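You operate a simulated robot arm through the tools that you are given. There is no shell and no other tool. Be economical: measure what you need, move in short steps, check, and stop when the job is done.

You run a simulated robot arm. Do the job below in one go: nothing can be reset, and whatever is moved stays where it is left.

Task
Put as many clips in the clip strip as the job sheet asks.
Fine: one clip sits there already and counts; fill the holes in a row; lid back on the clip box.

The check looks at the end state, three seconds after you hand in, the way a careful person would. Anything else that was tipped, shoved, dropped, spilled or broken makes it a failure. Lids that push on must go on centred and level and be pressed home; caps that screw on are set level and turned clockwise until they are tight. Flat cloth is picked up by pressing the open fingertips on it (5 to 10 N) and closing them slowly along it; thin cloth reads only 2 to 8 mm in the jaws.

Robot
A 7-joint arm with a two-finger parallel gripper, fixed in place. Base frame: the origin is at the foot of the arm, x ahead of it, y to its left, z up; the work surface is at about z = 850. Lengths are in mm, angles in degrees, forces in N, time in s.
Its first joint turns from -166.0 to 166.0 degrees. Payload 4.4 kg.
The TCP is the grasp point between the finger pads, 23 mm short of the fingertips. In the tool frame z runs along the fingers and y along their closing line. The gripper opens to 94 mm. The fingers are 38 mm wide and 10 mm thick; the gripper's body (54 by 96 mm) begins 39 mm behind the TCP.
Orientation is that of the tool frame in the base frame, as a unit quaternion [x, y, z, w]. With the fingers straight down and closing along the base's y, the tool's x points along the base's -x, its y along +y and its z along -z.

Tools
- The arm moves only by the tool drive_tool. Its argument "deltas" is a list that holds one entry, the list of rows, each a list of 6 numbers: the shift along the base's x, y, z in mm, then the turn, a rotation vector about the base's x, y, z in degrees. In form: [[[x, y, z, wx, wy, wz], ...]]. A call has 1 to 12 rows; each row is the pose to reach, as a shift and turn from the pose commanded when the call began. "jaw" is the closure in counts, from 0 (fully open) to 255 (shut), set as the call begins (left out, the last holds). A row lasts 0.2 s, in which the tool goes at most 50 mm and 8.6 degrees; a call with a longer step from one row to the next is refused whole, and so is a gripper value outside its range. Where a pose cannot be reached the arm comes as near as it can. A force on the tool above 40 N (or 10 N above the force at the start of the call, whichever is more), or a blocked arm, ends the call early, and 0.2 s more pass. Each finger travels about 72 mm/s and halts on what it meets, pressing with about 35 N; the grip force reading is that of the motor and also rises with nothing between the fingers. The clock runs only during rows and for 0.2 s after the last one: add rows that repeat a pose to give the fingers time. The reply holds the time, the measured pose of the TCP, the force on the tool along the base axes, the opening and the grip force, in the units named above and with some noise, with the torque about the TCP (base axes, N m) and any sound that the robot's microphone picked up, and new pictures: "pictures" is both (left out), scene, wrist or none.
- Cameras (640 x 400 px; columns grow to the right, rows downward): "scene" is fixed at [226.1, -503.5, 1416.8]; the picture's right is [0.77, -0.64, 0.00], its down [-0.22, -0.27, -0.94] and it looks along [0.60, 0.72, -0.35] (base axes); focal length 376 px, centre (320, 200). "wrist" rides on the gripper at [86, 16, -75] in the tool frame; the picture's right is [-0.18, 0.98, 0.00], its down [-0.58, -0.11, -0.81] and it looks along [-0.79, -0.15, 0.59] (tool axes); focal length 243 px, centre (320, 200). There is no depth. A picture from a camera that has moved, and an enlarged one, comes with that camera's place and axes in the base frame and with its lens. The place of the scene camera against the robot may be out by one fixed shift of up to 12 mm in any direction.
- inspect(camera, box): a new picture of the part [left, top, right, bottom] of that camera's present view, enlarged. It takes no simulated time.
- hand_in(): hands the job in; it is judged then, once.

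Go step by step. Nothing tells you positions but the pictures and the camera data: compare them with the known pose of the tool, close in by small moves and look again before you grip or let go. The budget is 120 turns and 200 pictures, counting those below and the enlarged ones. Unless the task says otherwise, let go and move clear before handing in, and close with one line.

The tools are called after "Call:" as name(argument=value, ...) on one line, values as JSON. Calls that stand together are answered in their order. drive_tool: Moves the arm, as the interface text tells. Its arguments: {"type":"object","properties":{"deltas":{"type":"array"},"jaw":{"type":"number"},"pictures":{"type":"string","enum":["both","scene","wrist","none"]}},"required":["deltas"]} The other tools are called the same way: inspect (camera, box) takes an enlarged picture of a part of a camera's view; hand_in () hands the job in.

At the start:

```text
time: 0.0
ee_pos: [566.4, 382.3, 1165.4]
orientation: [0.0, 1.0, 0.0, 0.0]
ft_force: [0.0, 0.3, -0.3]
ft_torque: [0.0, -0.02, -0.02]
gripper_width: 93.9
grip_force: 0.0
```

scene: 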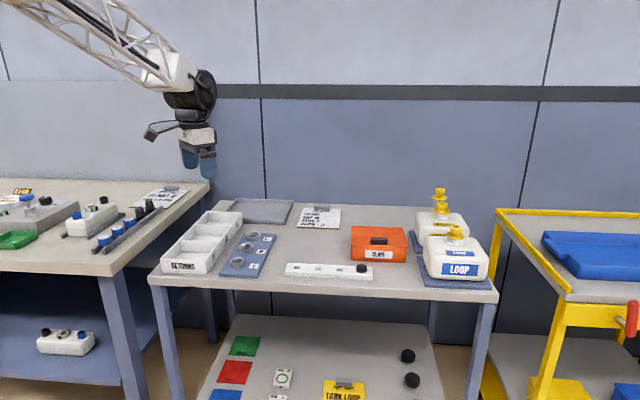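
wrist: 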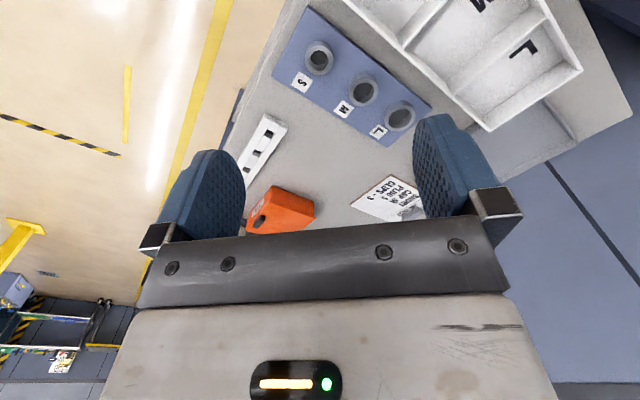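

I see a table with an orange CLIPS box, a white clip strip, and a job sheet. I'll enlarge these first.

Call:
inspect(camera="scene", box=[270, 190, 370, 252])

Call:
inspect(camera="scene", box=[270, 215, 430, 315])

Call:
inspect(camera="wrist", box=[220, 100, 440, 238])

```text
6.40 times, centred on (320, 221) of scene
camera zoom: at [226.1, -503.5, 1416.8], right [0.77, -0.64, 0.0], down [-0.22, -0.27, -0.94], along [0.6, 0.72, -0.35], focal length 2406 px, centre (320, 66)
```

zoom: 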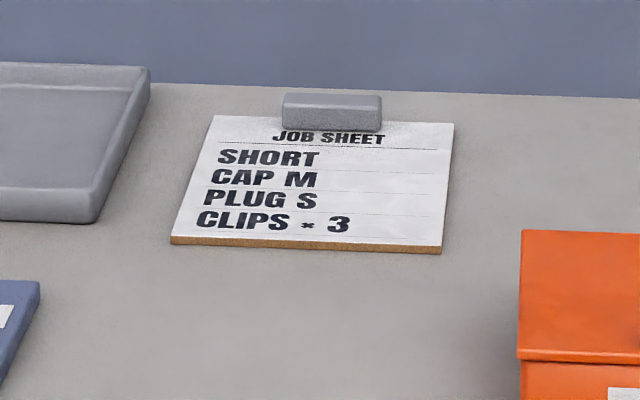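

```text
4.00 times, centred on (350, 265) of scene
camera zoom: at [226.1, -503.5, 1416.8], right [0.77, -0.64, 0.0], down [-0.22, -0.27, -0.94], along [0.6, 0.72, -0.35], focal length 1504 px, centre (200, -60)
```

zoom: 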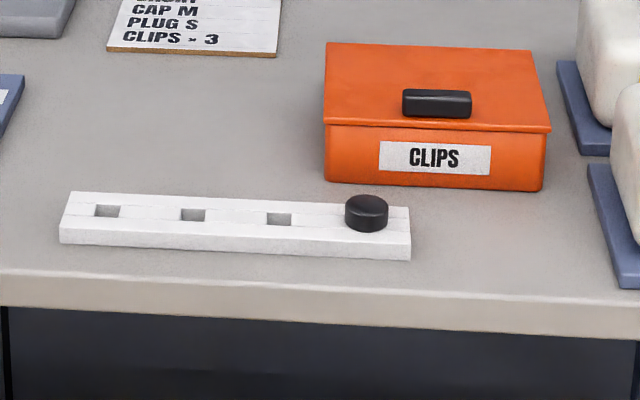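

```text
2.90 times, centred on (330, 169) of wrist
camera zoom: at [478.2, 398.2, 1240.8], right [0.18, 0.98, 0.0], down [0.58, -0.11, 0.81], along [0.79, -0.15, -0.59], focal length 703 px, centre (291, 290)
```

zoom: 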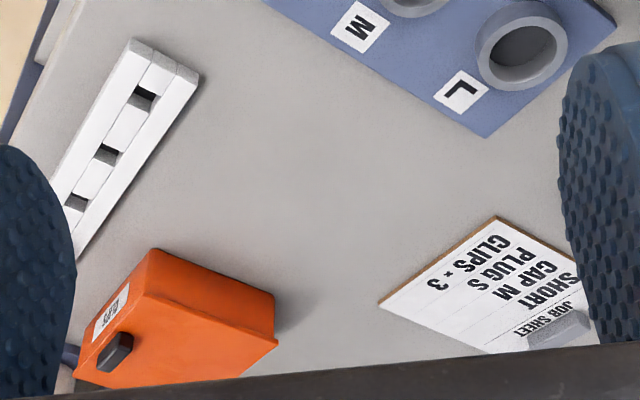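

The sheet asks for 3 clips: one is in already (right end hole), so I need two more, next to it. I'll move closer so the wrist camera can measure the box and strip.

Call:
drive_tool(deltas=[[[16, -46, 0, 0, 0, 0], [32, -92, 0, 0, 0, 0], [48, -138, 0, 0, 0, 0], [64, -184, 0, 0, 0, 0], [80, -230, 0, 0, 0, 0], [80, -230, 0, 0, 0, 0]]])

```text
time: 1.4
ee_pos: [647.5, 150.0, 1164.4]
orientation: [0.001, 1.0, 0.001, 0.0]
ft_force: [-0.5, -0.3, -0.2]
ft_torque: [0.0, 0.02, 0.03]
gripper_width: 94.0
grip_force: 0.0
camera wrist: at [560.2, 164.8, 1239.5], right [0.18, 0.98, 0.0], down [0.58, -0.11, 0.81], along [0.79, -0.15, -0.59], focal length 243 px, centre (320, 200)
```

scene: 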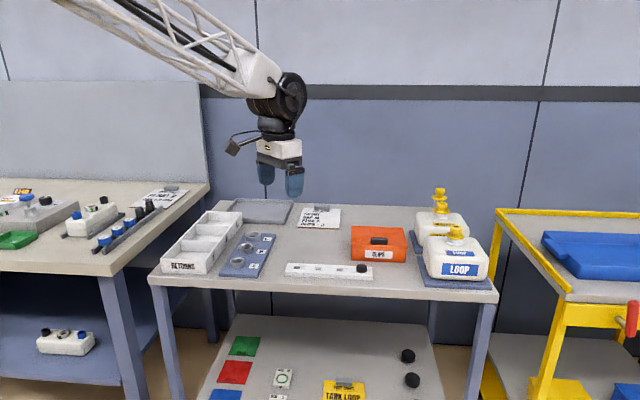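
wrist: 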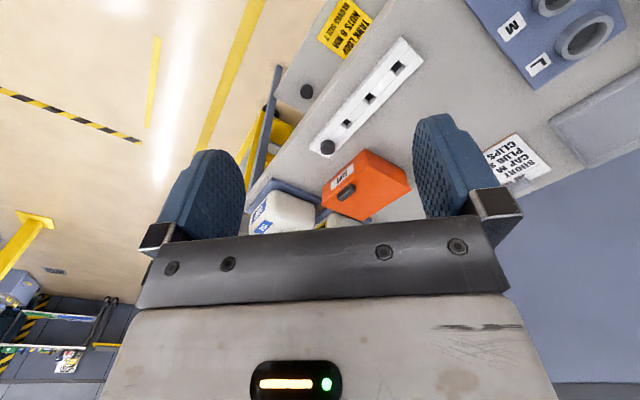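

The box and strip now sit between the fingers in the wrist view. I'll enlarge it to measure.

Call:
inspect(camera="wrist", box=[240, 30, 432, 150])

Call:
inspect(camera="wrist", box=[240, 120, 432, 240])

```text
3.33 times, centred on (336, 90) of wrist
camera zoom: at [560.2, 164.8, 1239.5], right [0.18, 0.98, 0.0], down [0.58, -0.11, 0.81], along [0.79, -0.15, -0.59], focal length 809 px, centre (267, 567)
```

zoom: 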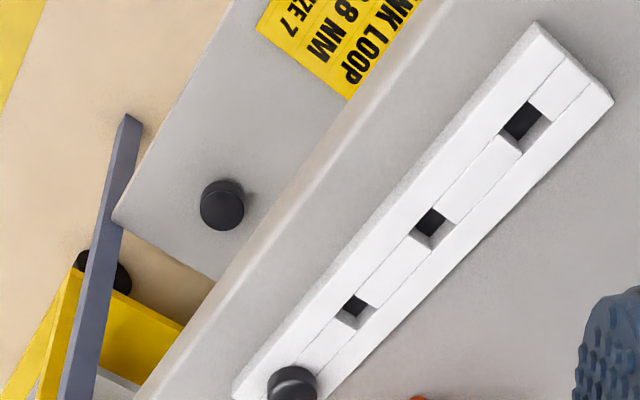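

```text
3.33 times, centred on (336, 180) of wrist
camera zoom: at [560.2, 164.8, 1239.5], right [0.18, 0.98, 0.0], down [0.58, -0.11, 0.81], along [0.79, -0.15, -0.59], focal length 809 px, centre (267, 267)
```

zoom: 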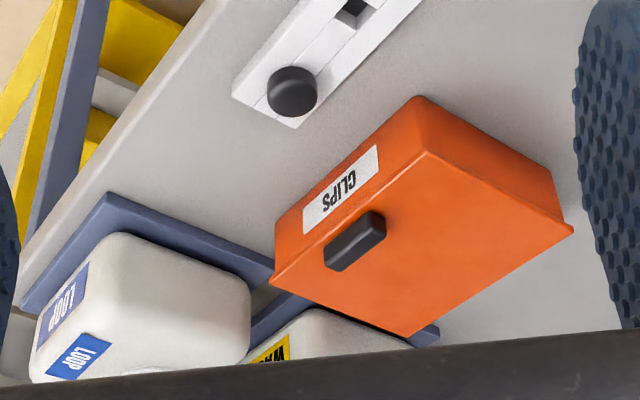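

Rough positions: box handle near (970,145), strip holes near (866,122),(832,162),(790,203),(748,243), everything yawed ~45°. I'll turn the gripper -45° and move nearer to the box, still high.

Call:
drive_tool(deltas=[[[40, -4, -14, 0, 0, -7.5], [80, -8, -28, 0, 0, -15], [120, -12, -42, 0, 0, -22.5], [160, -16, -56, 0, 0, -30], [200, -20, -70, 0, 0, -37.5], [240, -24, -85, 0, 0, -45], [240, -24, -85, 0, 0, -45]]])

```text
time: 3.0
ee_pos: [884.9, 127.0, 1081.7]
orientation: [0.384, 0.923, -0.001, 0.001]
ft_force: [-0.5, -0.7, 0.4]
ft_torque: [0.02, -0.01, 0.0]
gripper_width: 94.0
grip_force: 0.0
camera wrist: at [834.0, 199.5, 1155.6], right [0.83, 0.56, 0.0], down [0.33, -0.49, 0.81], along [0.45, -0.67, -0.59], focal length 243 px, centre (320, 200)
```

scene: 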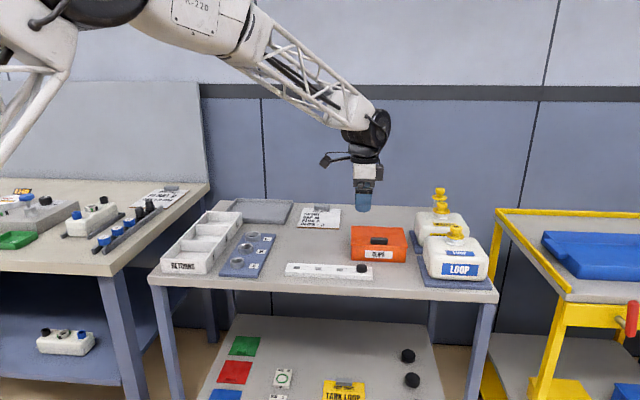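
wrist: 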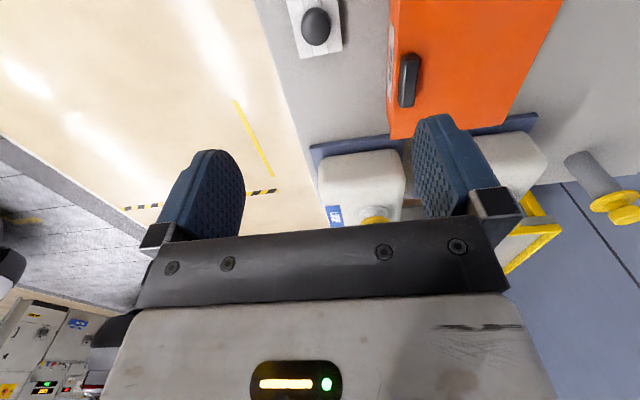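

The handle is near the front edge of the lid, about (975,145,918). Let me enlarge it before going over it.

Call:
inspect(camera="wrist", box=[280, 0, 584, 190])

Call:
inspect(camera="scene", box=[336, 215, 432, 275])

```text
2.11 times, centred on (432, 95) of wrist
camera zoom: at [834.0, 199.5, 1155.6], right [0.83, 0.56, 0.0], down [0.33, -0.49, 0.81], along [0.45, -0.67, -0.59], focal length 511 px, centre (84, 421)
```

zoom: 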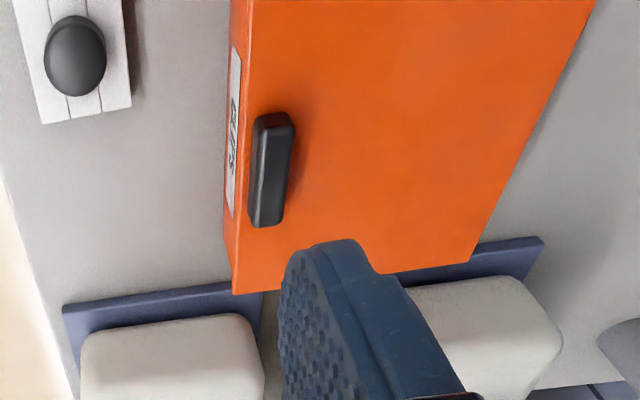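

```text
6.67 times, centred on (384, 245) of scene
camera zoom: at [226.1, -503.5, 1416.8], right [0.77, -0.64, 0.0], down [-0.22, -0.27, -0.94], along [0.6, 0.72, -0.35], focal length 2506 px, centre (-107, -100)
```

zoom: 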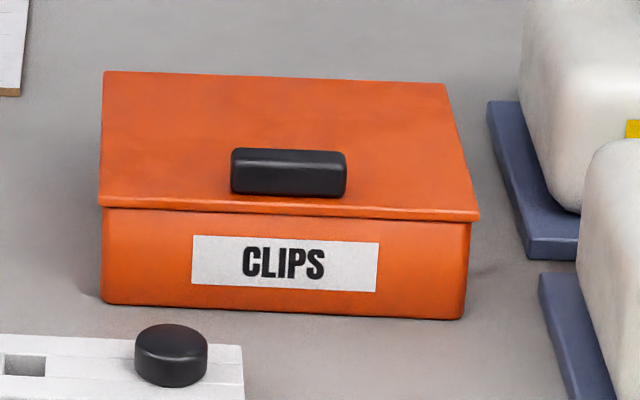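

The lid looks front-handled (perhaps hinged at the back). I'll go above the handle at a safe height, jaws half closed, and see whether the arm reaches.

Call:
drive_tool(deltas=[[[30, 5, -30, 0, 0, -45], [60, 10, -60, 0, 0, -45], [90, 15, -90, 0, 0, -45], [90, 15, -110, 0, 0, -45], [90, 15, -110, 0, 0, -45]]], jaw=120)

```text
refused: row 1 steps farther than a row can; nothing moved
```

The turn is relative to the present pose, so I'll resend without it.

Call:
drive_tool(deltas=[[[30, 5, -30, 0, 0, 0], [60, 10, -60, 0, 0, 0], [90, 15, -90, 0, 0, 0], [90, 15, -110, 0, 0, 0], [90, 15, -110, 0, 0, 0]]], jaw=120)

```text
time: 4.2
ee_pos: [974.2, 142.8, 970.7]
orientation: [0.382, 0.924, 0.0, -0.001]
ft_force: [-0.3, -0.7, -0.2]
ft_torque: [0.02, 0.02, 0.01]
gripper_width: 49.7
grip_force: 0.1
camera wrist: at [924.4, 214.8, 1045.6], right [0.83, 0.56, 0.0], down [0.33, -0.49, 0.81], along [0.46, -0.67, -0.59], focal length 243 px, centre (320, 200)
```

scene: 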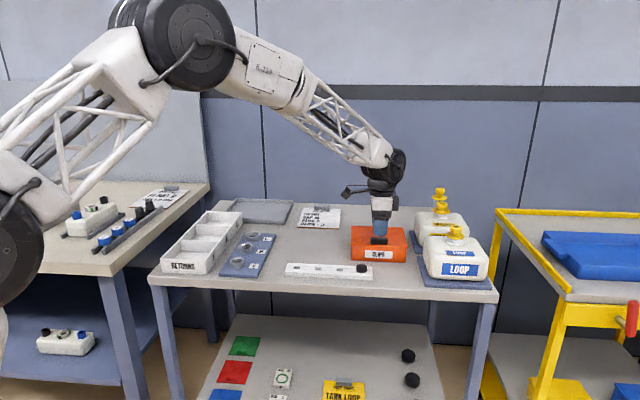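
wrist: 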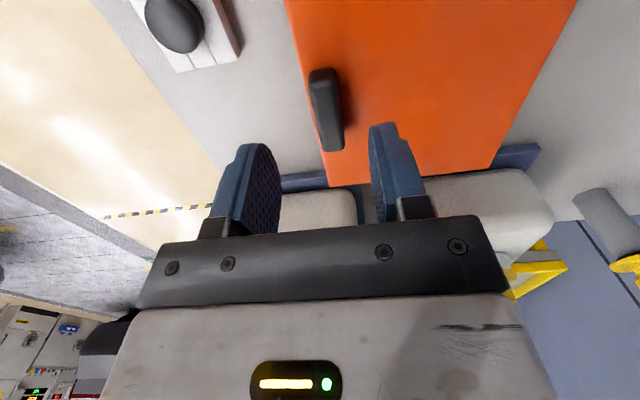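

The arm reaches. The handle is nearly under the jaws; I'll enlarge to centre on it.

Call:
inspect(camera="wrist", box=[240, 50, 432, 170])

```text
3.33 times, centred on (336, 110) of wrist
camera zoom: at [924.4, 214.8, 1045.6], right [0.83, 0.56, 0.0], down [0.33, -0.49, 0.81], along [0.46, -0.67, -0.59], focal length 809 px, centre (267, 500)
```

zoom: 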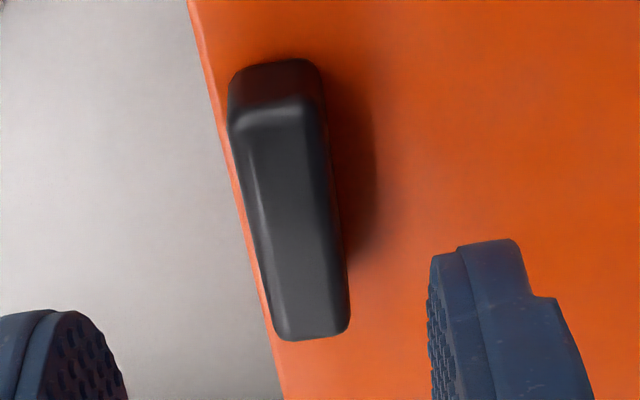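

Handle centre is about 6 mm further in +x. I'll shift there and lower to just above the lid.

Call:
drive_tool(deltas=[[[6, 0, 0, 0, 0, 0], [6, 0, -20, 0, 0, 0], [6, 0, -36, 0, 0, 0], [6, 0, -36, 0, 0, 0]]])

Call:
inspect(camera="wrist", box=[208, 50, 448, 200])

Call:
inspect(camera="scene", box=[336, 195, 432, 255])

```text
time: 5.2
ee_pos: [981.3, 143.1, 935.2]
orientation: [0.382, 0.924, 0.0, 0.0]
ft_force: [-0.4, 0.2, 0.2]
ft_torque: [-0.03, -0.01, -0.04]
gripper_width: 49.8
grip_force: 0.0
camera wrist: at [931.2, 215.2, 1009.5], right [0.83, 0.56, 0.0], down [0.33, -0.49, 0.81], along [0.46, -0.67, -0.59], focal length 243 px, centre (320, 200)
```

scene: 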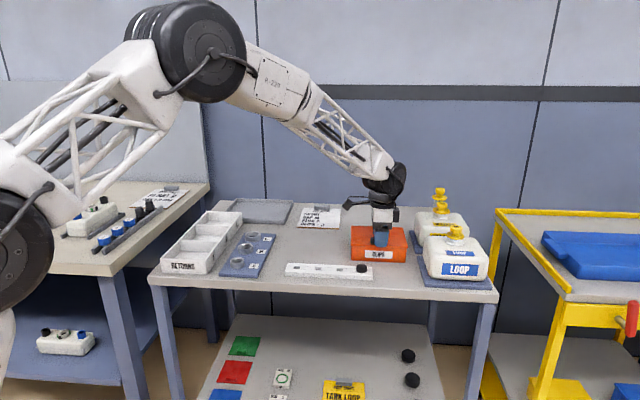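
wrist: 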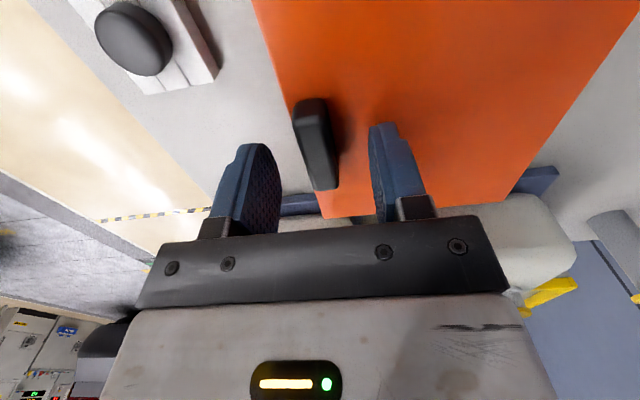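

```text
2.67 times, centred on (328, 125) of wrist
camera zoom: at [931.2, 215.2, 1009.5], right [0.83, 0.56, 0.0], down [0.33, -0.49, 0.81], along [0.46, -0.67, -0.59], focal length 647 px, centre (299, 400)
```

zoom: 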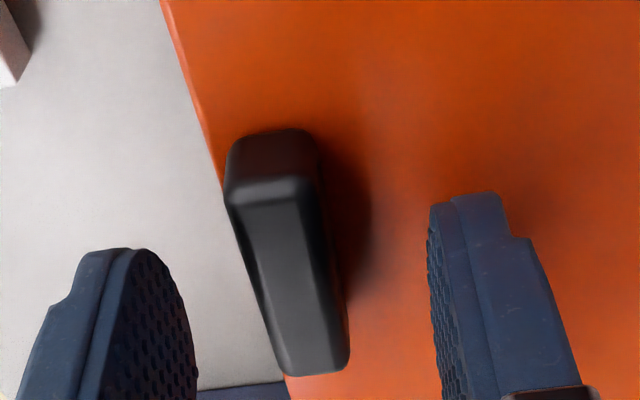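

```text
6.67 times, centred on (384, 225) of scene
camera zoom: at [226.1, -503.5, 1416.8], right [0.77, -0.64, 0.0], down [-0.22, -0.27, -0.94], along [0.6, 0.72, -0.35], focal length 2506 px, centre (-107, 33)
```

zoom: 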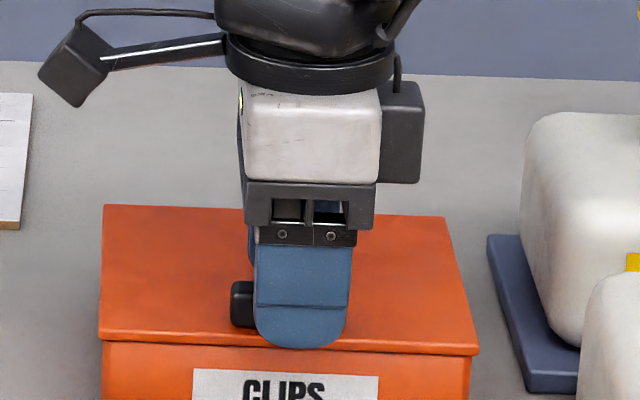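

Comparing both views, the handle is ~7 mm back along its length from the jaw centre and its top is near z 925. I'll shift and lower slightly, watching the force.

Call:
drive_tool(deltas=[[[-6, 4, 0, 0, 0, 0], [-6, 4, -3, 0, 0, 0], [-6, 4, -3, 0, 0, 0]]])

Call:
inspect(camera="wrist", box=[208, 50, 448, 200])

Call:
inspect(camera="scene", box=[336, 195, 432, 255])

```text
time: 6.0
ee_pos: [974.9, 147.7, 931.5]
orientation: [0.383, 0.924, 0.0, 0.0]
ft_force: [0.7, -0.3, 0.2]
ft_torque: [0.0, -0.01, -0.01]
gripper_width: 49.7
grip_force: 0.1
camera wrist: at [925.1, 219.5, 1006.4], right [0.83, 0.56, 0.0], down [0.33, -0.49, 0.81], along [0.46, -0.67, -0.59], focal length 243 px, centre (320, 200)
```

scene: 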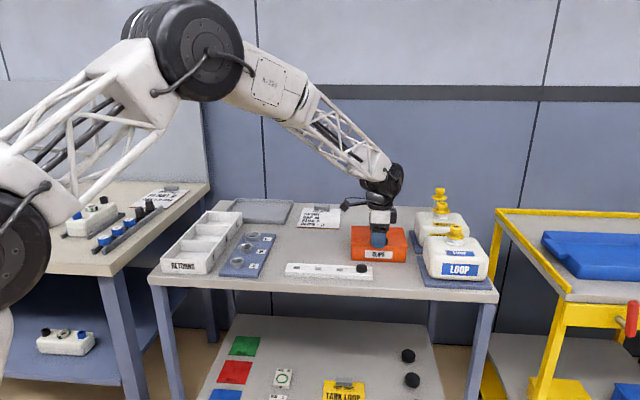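
wrist: 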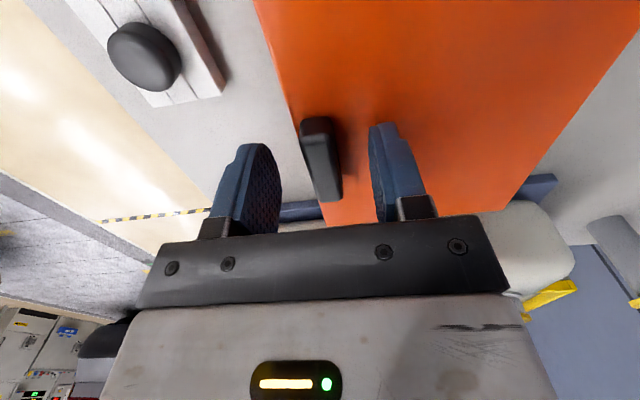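

```text
2.67 times, centred on (328, 125) of wrist
camera zoom: at [925.1, 219.5, 1006.4], right [0.83, 0.56, 0.0], down [0.33, -0.49, 0.81], along [0.46, -0.67, -0.59], focal length 647 px, centre (299, 400)
```

zoom: 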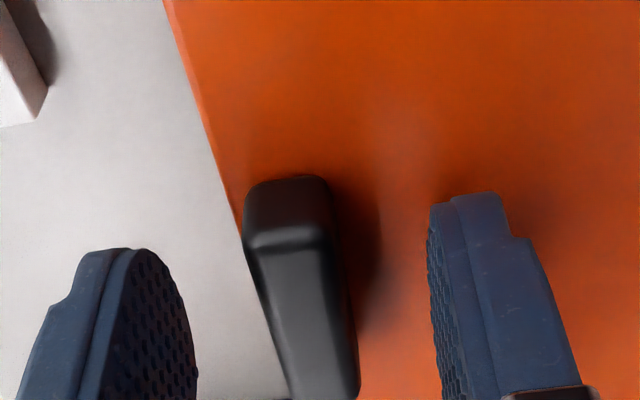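

```text
6.67 times, centred on (384, 225) of scene
camera zoom: at [226.1, -503.5, 1416.8], right [0.77, -0.64, 0.0], down [-0.22, -0.27, -0.94], along [0.6, 0.72, -0.35], focal length 2506 px, centre (-107, 33)
```

zoom: 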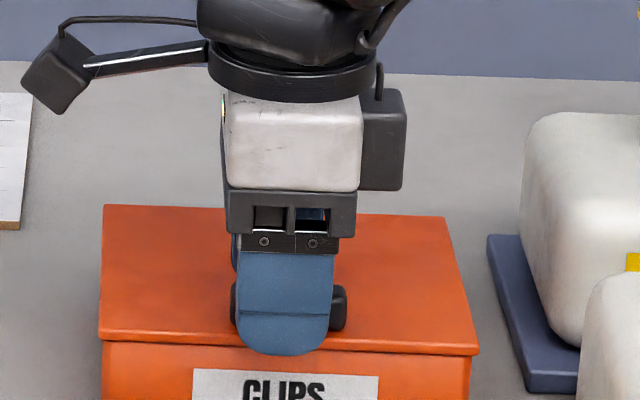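

The jaws straddle the handle well. I'll feel down a few mm more for the lid surface, then close.

Call:
drive_tool(deltas=[[[0, 0, -2, 0, 0, 0], [0, 0, -4, 0, 0, 0]]], pictures="none")

Call:
drive_tool(deltas=[[[0, 0, 0, 0, 0, 0], [0, 0, 0, 0, 0, 0], [0, 0, 0, 0, 0, 0], [0, 0, 0, 0, 0, 0]]], jaw=200)

```text
time: 6.6
ee_pos: [976.1, 147.0, 928.6]
orientation: [0.383, 0.924, 0.0, 0.002]
ft_force: [-0.7, 1.0, 8.2]
ft_torque: [0.18, -0.13, 0.04]
gripper_width: 49.7
grip_force: 0.1
```

```text
time: 7.6
ee_pos: [975.2, 146.8, 929.4]
orientation: [0.383, 0.924, 0.001, 0.002]
ft_force: [-0.7, -4.2, 19.1]
ft_torque: [-0.05, 0.01, -0.01]
gripper_width: 23.7
grip_force: 3.3
camera wrist: at [925.2, 219.2, 1003.5], right [0.83, 0.56, 0.0], down [0.33, -0.49, 0.81], along [0.46, -0.67, -0.59], focal length 243 px, centre (320, 200)
```

scene: 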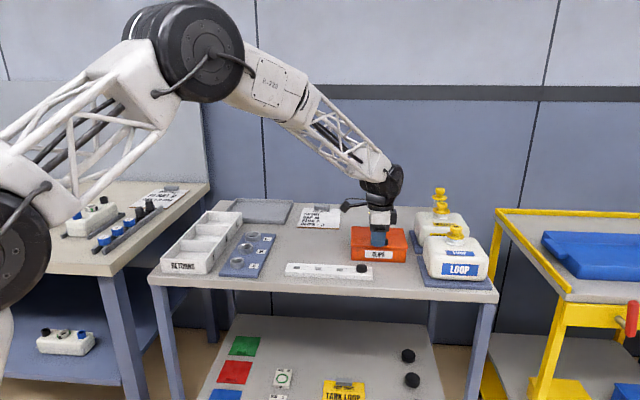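
wrist: 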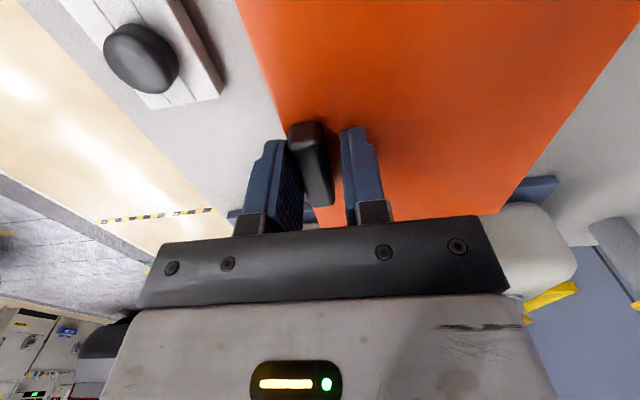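

Contact at the lid (tips ≈ z 905.5). I'll ease up 2 mm and close firmly.

Call:
drive_tool(deltas=[[[0, 0, 2, 0, 0, 0], [0, 0, 2, 0, 0, 0], [0, 0, 2, 0, 0, 0], [0, 0, 2, 0, 0, 0]]], jaw=255, pictures="wrist")

Call:
inspect(camera="scene", box=[336, 195, 432, 255])

```text
time: 8.6
ee_pos: [975.1, 147.6, 930.6]
orientation: [0.383, 0.924, 0.0, 0.0]
ft_force: [-0.3, -2.5, 5.3]
ft_torque: [-0.18, 0.06, -0.02]
gripper_width: 15.6
grip_force: 35.4
camera wrist: at [924.6, 219.3, 1004.1], right [0.83, 0.56, 0.0], down [0.33, -0.49, 0.81], along [0.45, -0.67, -0.59], focal length 243 px, centre (320, 200)
```

wrist: 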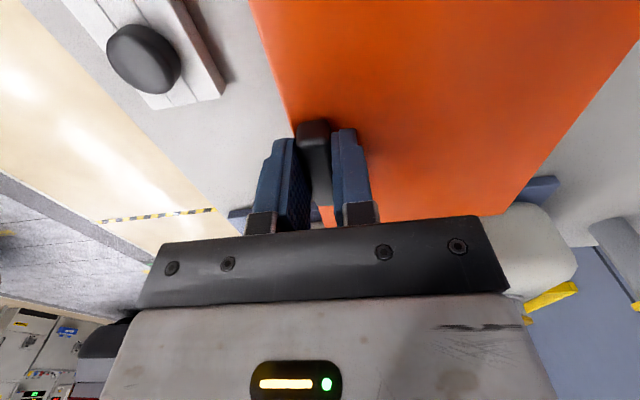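

```text
6.67 times, centred on (384, 225) of scene
camera zoom: at [226.1, -503.5, 1416.8], right [0.77, -0.64, 0.0], down [-0.22, -0.27, -0.94], along [0.6, 0.72, -0.35], focal length 2506 px, centre (-107, 33)
```

zoom: 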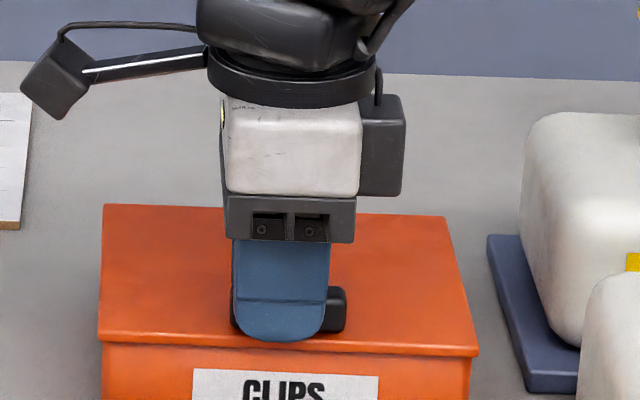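

The handle is gripped (15.6 mm). A small test lift will show whether the lid is loose or hinged.

Call:
drive_tool(deltas=[[[0, 0, 2, 0, 0, 0], [0, 0, 4, 0, 0, 0], [0, 0, 6, 0, 0, 0], [0, 0, 6, 0, 0, 0]]], pictures="none")

Call:
inspect(camera="scene", box=[336, 195, 432, 255])

```text
time: 9.6
ee_pos: [974.6, 146.7, 936.2]
orientation: [0.382, 0.924, 0.0, 0.0]
ft_force: [1.8, 0.1, -1.4]
ft_torque: [-0.01, 0.08, 0.03]
gripper_width: 15.3
grip_force: 34.8
```

```text
6.67 times, centred on (384, 225) of scene
camera zoom: at [226.1, -503.5, 1416.8], right [0.77, -0.64, 0.0], down [-0.22, -0.27, -0.94], along [0.6, 0.72, -0.35], focal length 2506 px, centre (-107, 33)
```

zoom: 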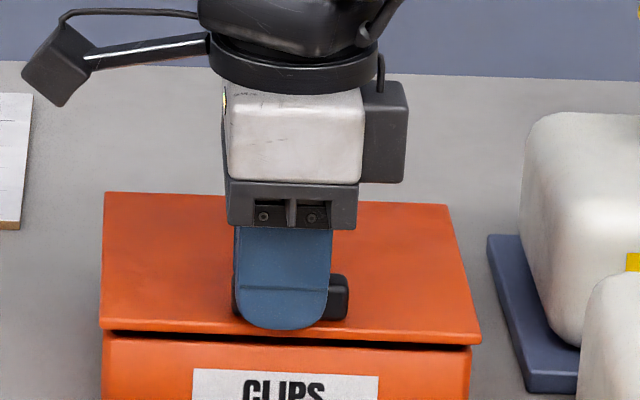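

The lid lifts free and level. I'll raise it and set it on the empty table area left of the box (shift about −134, +148), after looking inside the box.

Call:
drive_tool(deltas=[[[0, 0, 15, 0, 0, 0], [0, 0, 35, 0, 0, 0], [0, 0, 60, 0, 0, 0], [-27, 30, 60, 0, 0, 0], [-54, 60, 60, 0, 0, 0], [-81, 90, 60, 0, 0, 0], [-108, 120, 60, 0, 0, 0], [-134, 148, 60, 0, 0, 0], [-134, 148, 40, 0, 0, 0], [-134, 148, 40, 0, 0, 0]]])

Call:
inspect(camera="scene", box=[260, 190, 420, 290])

```text
time: 11.8
ee_pos: [839.9, 297.2, 976.7]
orientation: [0.383, 0.924, 0.0, 0.0]
ft_force: [0.3, 0.4, -0.2]
ft_torque: [0.01, 0.01, -0.02]
gripper_width: 0.0
grip_force: 35.3
camera wrist: at [790.3, 368.9, 1051.2], right [0.83, 0.56, 0.0], down [0.33, -0.49, 0.81], along [0.46, -0.67, -0.59], focal length 243 px, centre (320, 200)
```

scene: 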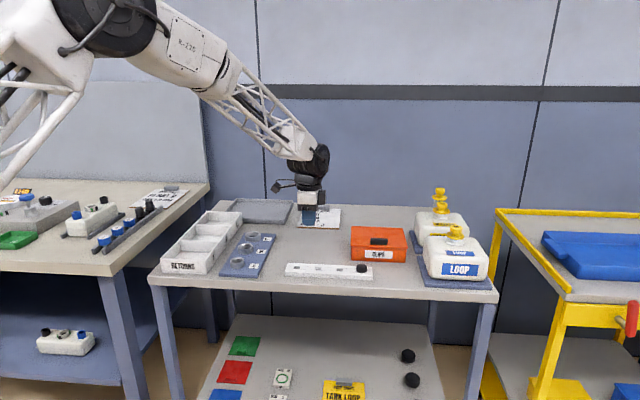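
wrist: 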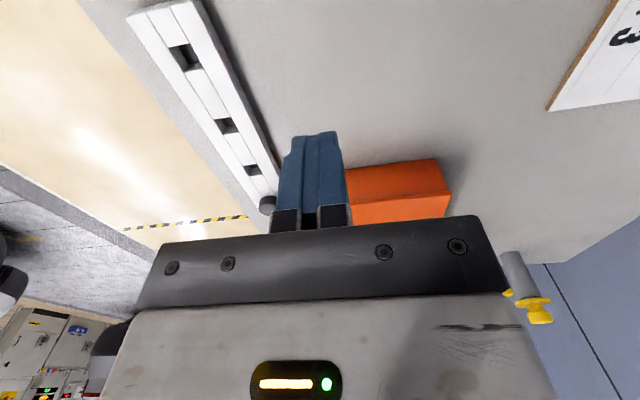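

```text
4.00 times, centred on (340, 240) of scene
camera zoom: at [226.1, -503.5, 1416.8], right [0.77, -0.64, 0.0], down [-0.22, -0.27, -0.94], along [0.6, 0.72, -0.35], focal length 1504 px, centre (240, 40)
```

zoom: 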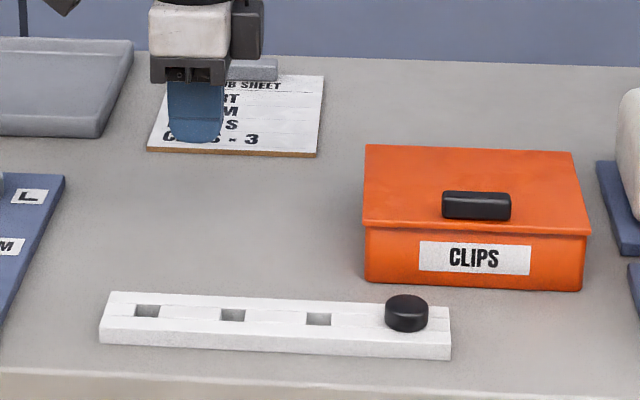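

The handle slipped from the jaws; the lid dropped back on the box. I'll look closely at how it sits.

Call:
inspect(camera="scene", box=[336, 215, 432, 275])

Call:
inspect(camera="wrist", box=[320, 140, 480, 240])

```text
6.67 times, centred on (384, 245) of scene
camera zoom: at [226.1, -503.5, 1416.8], right [0.77, -0.64, 0.0], down [-0.22, -0.27, -0.94], along [0.6, 0.72, -0.35], focal length 2506 px, centre (-107, -100)
```

zoom: 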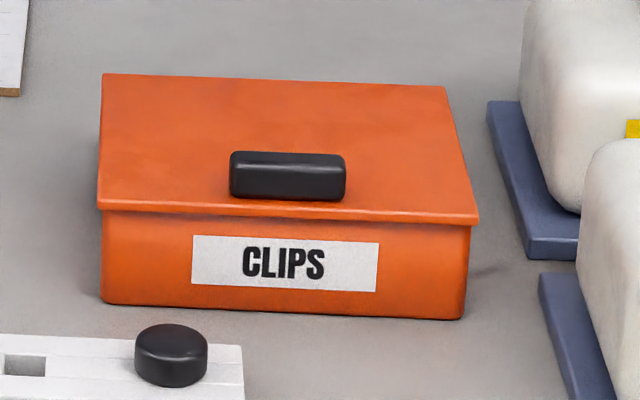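

```text
4.00 times, centred on (400, 190) of wrist
camera zoom: at [790.3, 368.9, 1051.2], right [0.83, 0.56, 0.0], down [0.33, -0.49, 0.81], along [0.46, -0.67, -0.59], focal length 970 px, centre (0, 240)
```

zoom: 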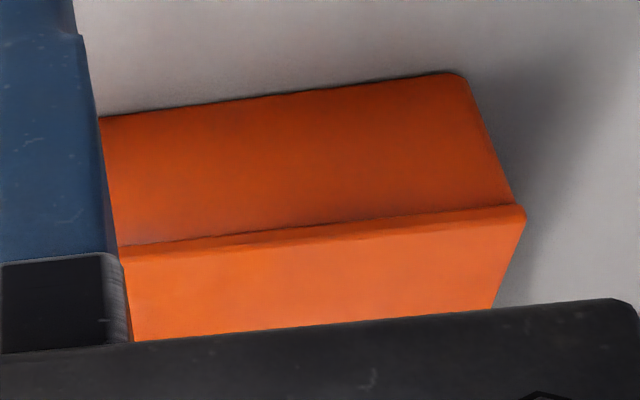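

The lid sits level where it was (about 1 mm forward). I'll go back over the handle for a deeper grip and a slower lift.

Call:
drive_tool(deltas=[[[0, 0, 0, 0, 0, 0], [30, -30, 0, 0, 0, 0], [60, -60, 0, 0, 0, 0], [90, -90, 0, 0, 0, 0], [115, -120, 0, 0, 0, 0], [133, -148, 0, 0, 0, 0], [133, -148, -20, 0, 0, 0], [133, -148, -40, 0, 0, 0], [133, -148, -44, 0, 0, 0], [133, -148, -44, 0, 0, 0]]], jaw=130, pictures="wrist")

Call:
inspect(camera="scene", box=[336, 195, 432, 255])

Call:
inspect(camera="wrist", box=[208, 50, 448, 200])

```text
time: 14.0
ee_pos: [975.5, 145.5, 931.9]
orientation: [0.382, 0.924, 0.0, 0.0]
ft_force: [-0.6, 0.7, 0.0]
ft_torque: [0.02, 0.02, 0.02]
gripper_width: 46.1
grip_force: 0.0
camera wrist: at [924.2, 218.3, 1006.4], right [0.83, 0.56, 0.0], down [0.33, -0.49, 0.81], along [0.46, -0.67, -0.59], focal length 243 px, centre (320, 200)
```

wrist: 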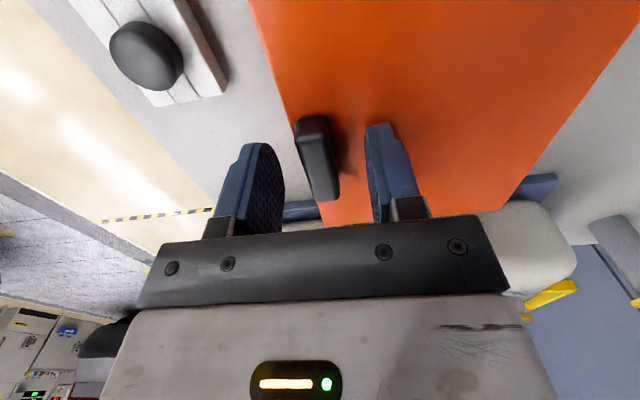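

```text
6.67 times, centred on (384, 225) of scene
camera zoom: at [226.1, -503.5, 1416.8], right [0.77, -0.64, 0.0], down [-0.22, -0.27, -0.94], along [0.6, 0.72, -0.35], focal length 2506 px, centre (-107, 33)
```

zoom: 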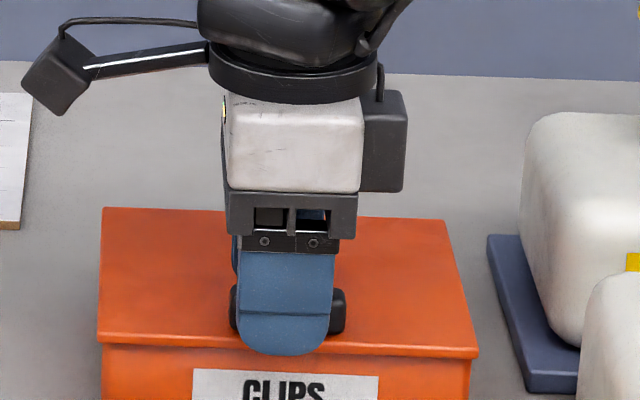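

```text
2.67 times, centred on (328, 125) of wrist
camera zoom: at [924.2, 218.3, 1006.4], right [0.83, 0.56, 0.0], down [0.33, -0.49, 0.81], along [0.46, -0.67, -0.59], focal length 647 px, centre (299, 400)
```

zoom: 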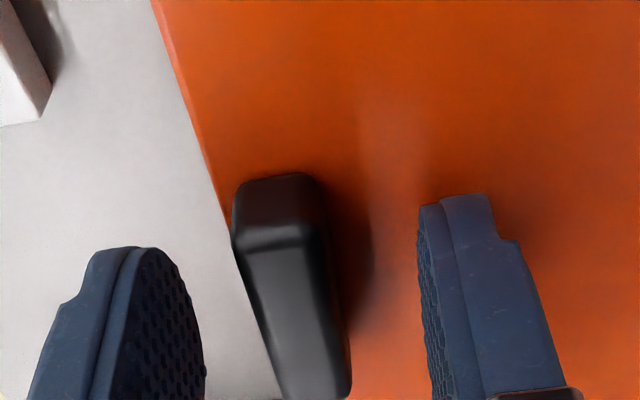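

Well placed. I'll touch the lid lightly, close fully, and then lift slowly.

Call:
drive_tool(deltas=[[[-1, -1, -2, 0, 0, 0], [-1, -1, -3.5, 0, 0, 0], [-1, -1, -3.5, 0, 0, 0], [-1, -1, -3.5, 0, 0, 0]]], jaw=170, pictures="none")

Call:
drive_tool(deltas=[[[0, 0, 0, 0, 0, 0], [0, 0, 0, 0, 0, 0], [0, 0, 0, 0, 0, 0], [0, 0, 0, 0, 0, 0], [0, 0, 0, 0, 0, 0]]], jaw=255, pictures="none")

Call:
drive_tool(deltas=[[[0, 0, 1, 0, 0, 0], [0, 0, 3, 0, 0, 0], [0, 0, 5, 0, 0, 0], [0, 0, 7, 0, 0, 0], [0, 0, 9, 0, 0, 0], [0, 0, 11, 0, 0, 0], [0, 0, 11, 0, 0, 0]]], pictures="none")

Call:
inspect(camera="scene", box=[336, 195, 432, 255])

```text
time: 15.0
ee_pos: [973.8, 146.3, 929.1]
orientation: [0.383, 0.924, 0.0, 0.0]
ft_force: [1.8, -1.8, 8.3]
ft_torque: [0.08, -0.15, -0.07]
gripper_width: 31.1
grip_force: 0.0
```

```text
time: 16.2
ee_pos: [973.9, 145.7, 929.1]
orientation: [0.383, 0.924, 0.0, 0.001]
ft_force: [-3.6, -1.4, 18.7]
ft_torque: [0.0, 0.11, 0.14]
gripper_width: 15.3
grip_force: 35.0
```

```text
time: 17.8
ee_pos: [973.0, 146.5, 940.3]
orientation: [0.383, 0.924, 0.0, -0.001]
ft_force: [-0.1, -0.4, -0.9]
ft_torque: [-0.04, 0.02, 0.03]
gripper_width: 15.4
grip_force: 35.3
```

```text
6.67 times, centred on (384, 225) of scene
camera zoom: at [226.1, -503.5, 1416.8], right [0.77, -0.64, 0.0], down [-0.22, -0.27, -0.94], along [0.6, 0.72, -0.35], focal length 2506 px, centre (-107, 33)
```

zoom: 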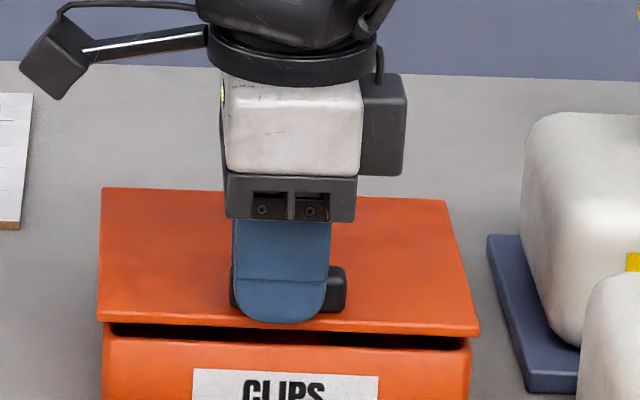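

It's held again, level. I'll continue at a slow, smooth pace.

Call:
drive_tool(deltas=[[[0, 0, 2, 0, 0, 0], [0, 0, 5, 0, 0, 0], [0, 0, 9, 0, 0, 0], [0, 0, 13, 0, 0, 0], [0, 0, 17, 0, 0, 0], [0, 0, 21, 0, 0, 0], [0, 0, 24, 0, 0, 0], [0, 0, 25, 0, 0, 0]]], pictures="none")

Call:
inspect(camera="scene", box=[336, 185, 432, 245])

```text
time: 19.6
ee_pos: [973.0, 147.1, 965.6]
orientation: [0.382, 0.924, -0.001, 0.0]
ft_force: [-0.4, 0.5, -1.4]
ft_torque: [-0.06, 0.03, 0.02]
gripper_width: 15.6
grip_force: 35.0
```

```text
6.67 times, centred on (384, 215) of scene
camera zoom: at [226.1, -503.5, 1416.8], right [0.77, -0.64, 0.0], down [-0.22, -0.27, -0.94], along [0.6, 0.72, -0.35], focal length 2506 px, centre (-107, 100)
```

zoom: 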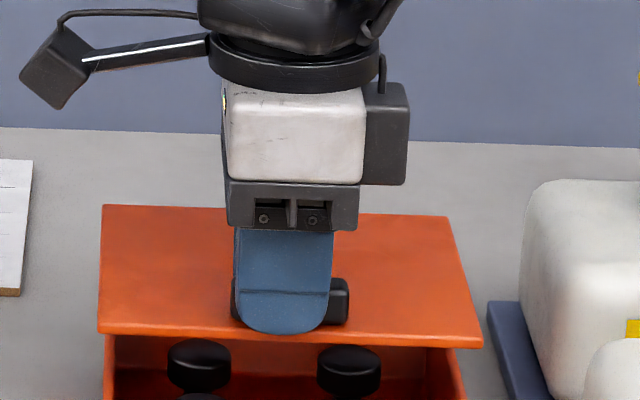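

Held; clips are visible in the box. Now the slow sideways carry.

Call:
drive_tool(deltas=[[[0, 0, 4, 0, 0, 0], [-1, 1, 8, 0, 0, 0], [-4, 4, 12, 0, 0, 0], [-12, 12, 16, 0, 0, 0], [-24, 25, 18, 0, 0, 0], [-38, 40, 20, 0, 0, 0], [-52, 56, 20, 0, 0, 0], [-66, 72, 20, 0, 0, 0], [-80, 88, 20, 0, 0, 0], [-94, 104, 20, 0, 0, 0], [-106, 118, 20, 0, 0, 0], [-112, 125, 20, 0, 0, 0]]], pictures="scene")

```text
time: 22.2
ee_pos: [860.1, 272.8, 985.0]
orientation: [0.382, 0.924, 0.0, 0.0]
ft_force: [0.1, -0.2, 0.1]
ft_torque: [-0.03, 0.07, 0.05]
gripper_width: 15.5
grip_force: 35.1
```

scene: 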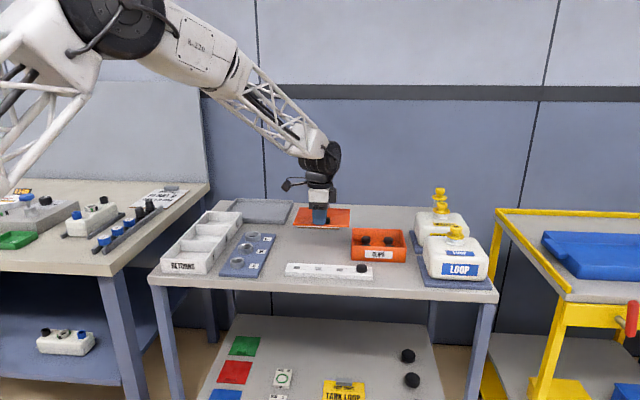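

Still held. I'll finish the shift and lower part way, then check.

Call:
drive_tool(deltas=[[[-6, 8, 0, 0, 0, 0], [-13, 17, -3, 0, 0, 0], [-18, 23, -10, 0, 0, 0], [-18, 23, -22, 0, 0, 0], [-18, 23, -34, 0, 0, 0], [-18, 23, -46, 0, 0, 0], [-18, 23, -58, 0, 0, 0], [-18, 23, -65, 0, 0, 0], [-18, 23, -68, 0, 0, 0]]], pictures="wrist")

Call:
inspect(camera="scene", box=[260, 205, 420, 305])

```text
time: 24.2
ee_pos: [843.4, 293.8, 917.3]
orientation: [0.383, 0.924, -0.001, 0.0]
ft_force: [0.6, 0.3, -1.7]
ft_torque: [-0.03, 0.03, 0.02]
gripper_width: 15.4
grip_force: 35.0
camera wrist: at [793.2, 366.8, 991.6], right [0.83, 0.56, 0.0], down [0.33, -0.49, 0.81], along [0.46, -0.67, -0.59], focal length 243 px, centre (320, 200)
```

wrist: 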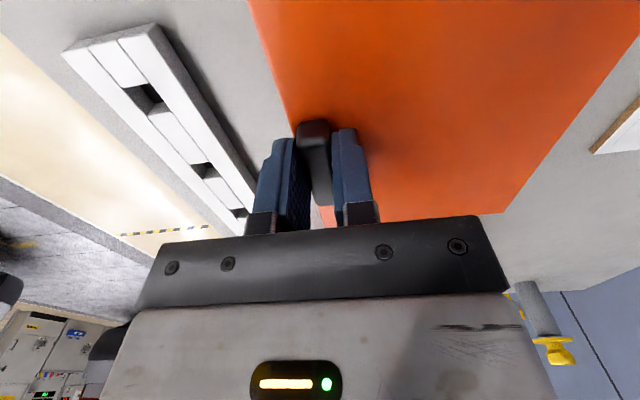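

```text
4.00 times, centred on (340, 255) of scene
camera zoom: at [226.1, -503.5, 1416.8], right [0.77, -0.64, 0.0], down [-0.22, -0.27, -0.94], along [0.6, 0.72, -0.35], focal length 1504 px, centre (240, -20)
```

zoom: 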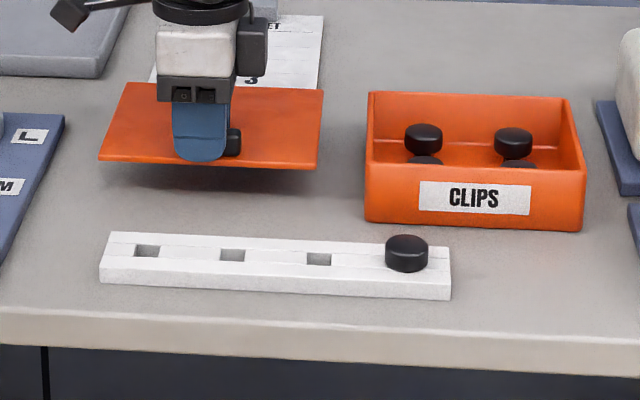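

The lid is a thin flat plate and its landing spot is clear. Lowering to the table in small steps.

Call:
drive_tool(deltas=[[[0, 0, -5, 0, 0, 0], [0, 0, -12, 0, 0, 0], [0, 0, -19, 0, 0, 0], [0, 0, -25, 0, 0, 0], [0, 0, -27, 0, 0, 0], [0, 0, -29, 0, 0, 0], [0, 0, -30, 0, 0, 0]]], pictures="none")

Call:
inspect(camera="scene", box=[270, 220, 366, 280])

```text
time: 25.8
ee_pos: [843.7, 295.7, 887.2]
orientation: [0.383, 0.924, 0.0, 0.0]
ft_force: [0.4, 0.1, -0.8]
ft_torque: [-0.06, 0.08, -0.01]
gripper_width: 15.3
grip_force: 35.1
```

```text
6.67 times, centred on (318, 250) of scene
camera zoom: at [226.1, -503.5, 1416.8], right [0.77, -0.64, 0.0], down [-0.22, -0.27, -0.94], along [0.6, 0.72, -0.35], focal length 2506 px, centre (333, -133)
```

zoom: 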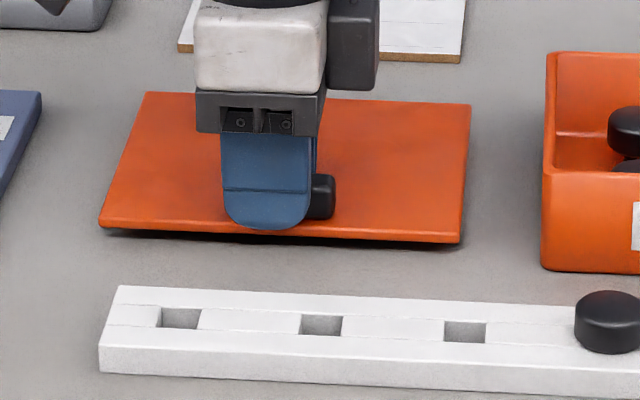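

Nearly down; continuing in 1.5 mm steps until contact.

Call:
drive_tool(deltas=[[[0, 0, -1.5, 0, 0, 0], [0, 0, -3, 0, 0, 0], [0, 0, -4.5, 0, 0, 0], [0, 0, -6, 0, 0, 0]]], pictures="none")

```text
time: 26.8
ee_pos: [842.3, 294.1, 882.2]
orientation: [0.383, 0.924, 0.001, 0.001]
ft_force: [-5.5, 0.4, 16.1]
ft_torque: [0.22, 0.35, 0.09]
gripper_width: 15.5
grip_force: 34.9
```

The lid is down. Release and rise.

Call:
drive_tool(deltas=[[[0, 0, 1, 0, 0, 0], [0, 0, 1, 0, 0, 0], [0, 0, 1, 0, 0, 0]]], jaw=150, pictures="none")

Call:
drive_tool(deltas=[[[0, 0, 5, 0, 0, 0], [0, 0, 20, 0, 0, 0], [0, 0, 50, 0, 0, 0], [0, 0, 90, 0, 0, 0], [25, -35, 110, 0, 0, 0], [50, -70, 110, 0, 0, 0], [75, -105, 110, 0, 0, 0], [75, -105, 110, 0, 0, 0]]])

Call:
inspect(camera="scene", box=[260, 215, 420, 315])

Call:
inspect(camera="wrist", box=[200, 0, 520, 200])

```text
time: 27.6
ee_pos: [844.4, 293.6, 882.5]
orientation: [0.383, 0.924, -0.001, 0.0]
ft_force: [0.0, -3.7, 18.1]
ft_torque: [0.23, -0.3, -0.05]
gripper_width: 37.3
grip_force: 0.1
```

```text
time: 29.4
ee_pos: [917.4, 190.2, 990.7]
orientation: [0.382, 0.924, 0.001, 0.0]
ft_force: [-0.1, -0.3, -0.6]
ft_torque: [-0.03, 0.01, 0.0]
gripper_width: 38.7
grip_force: 0.1
camera wrist: at [866.2, 263.3, 1064.6], right [0.83, 0.56, 0.0], down [0.33, -0.49, 0.81], along [0.46, -0.67, -0.59], focal length 243 px, centre (320, 200)
```

scene: 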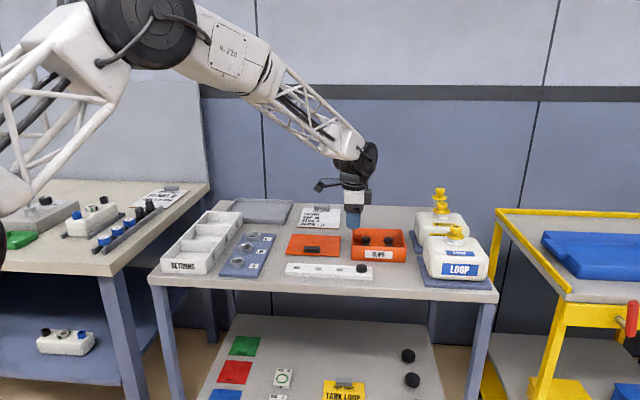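
wrist: 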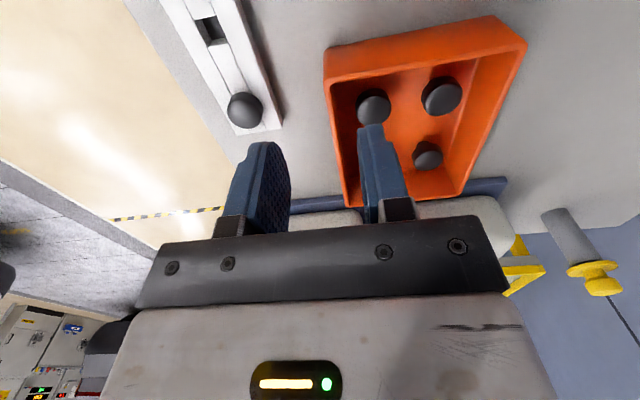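

```text
4.00 times, centred on (340, 265) of scene
camera zoom: at [226.1, -503.5, 1416.8], right [0.77, -0.64, 0.0], down [-0.22, -0.27, -0.94], along [0.6, 0.72, -0.35], focal length 1504 px, centre (240, -60)
```

zoom: 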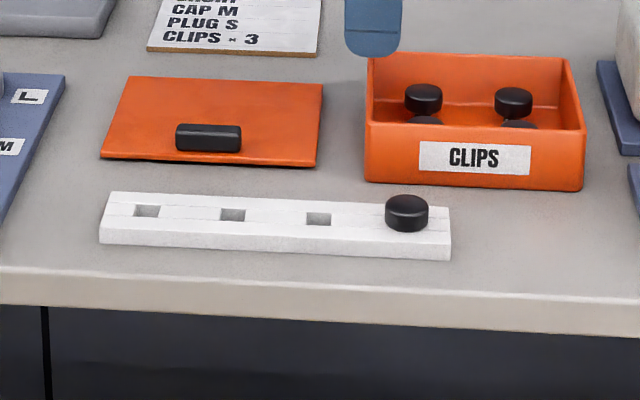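

```text
2.00 times, centred on (360, 100) of wrist
camera zoom: at [866.2, 263.3, 1064.6], right [0.83, 0.56, 0.0], down [0.33, -0.49, 0.81], along [0.46, -0.67, -0.59], focal length 485 px, centre (240, 400)
```

zoom: 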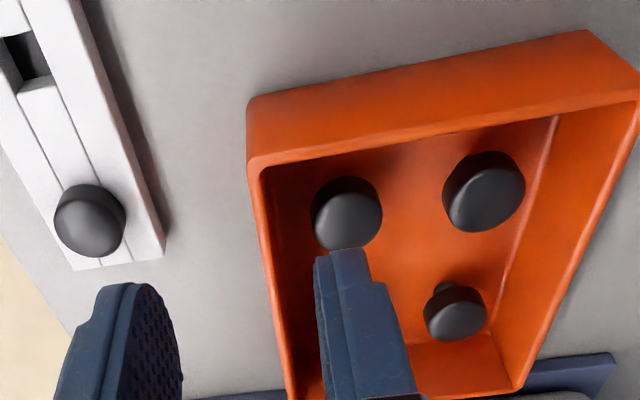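

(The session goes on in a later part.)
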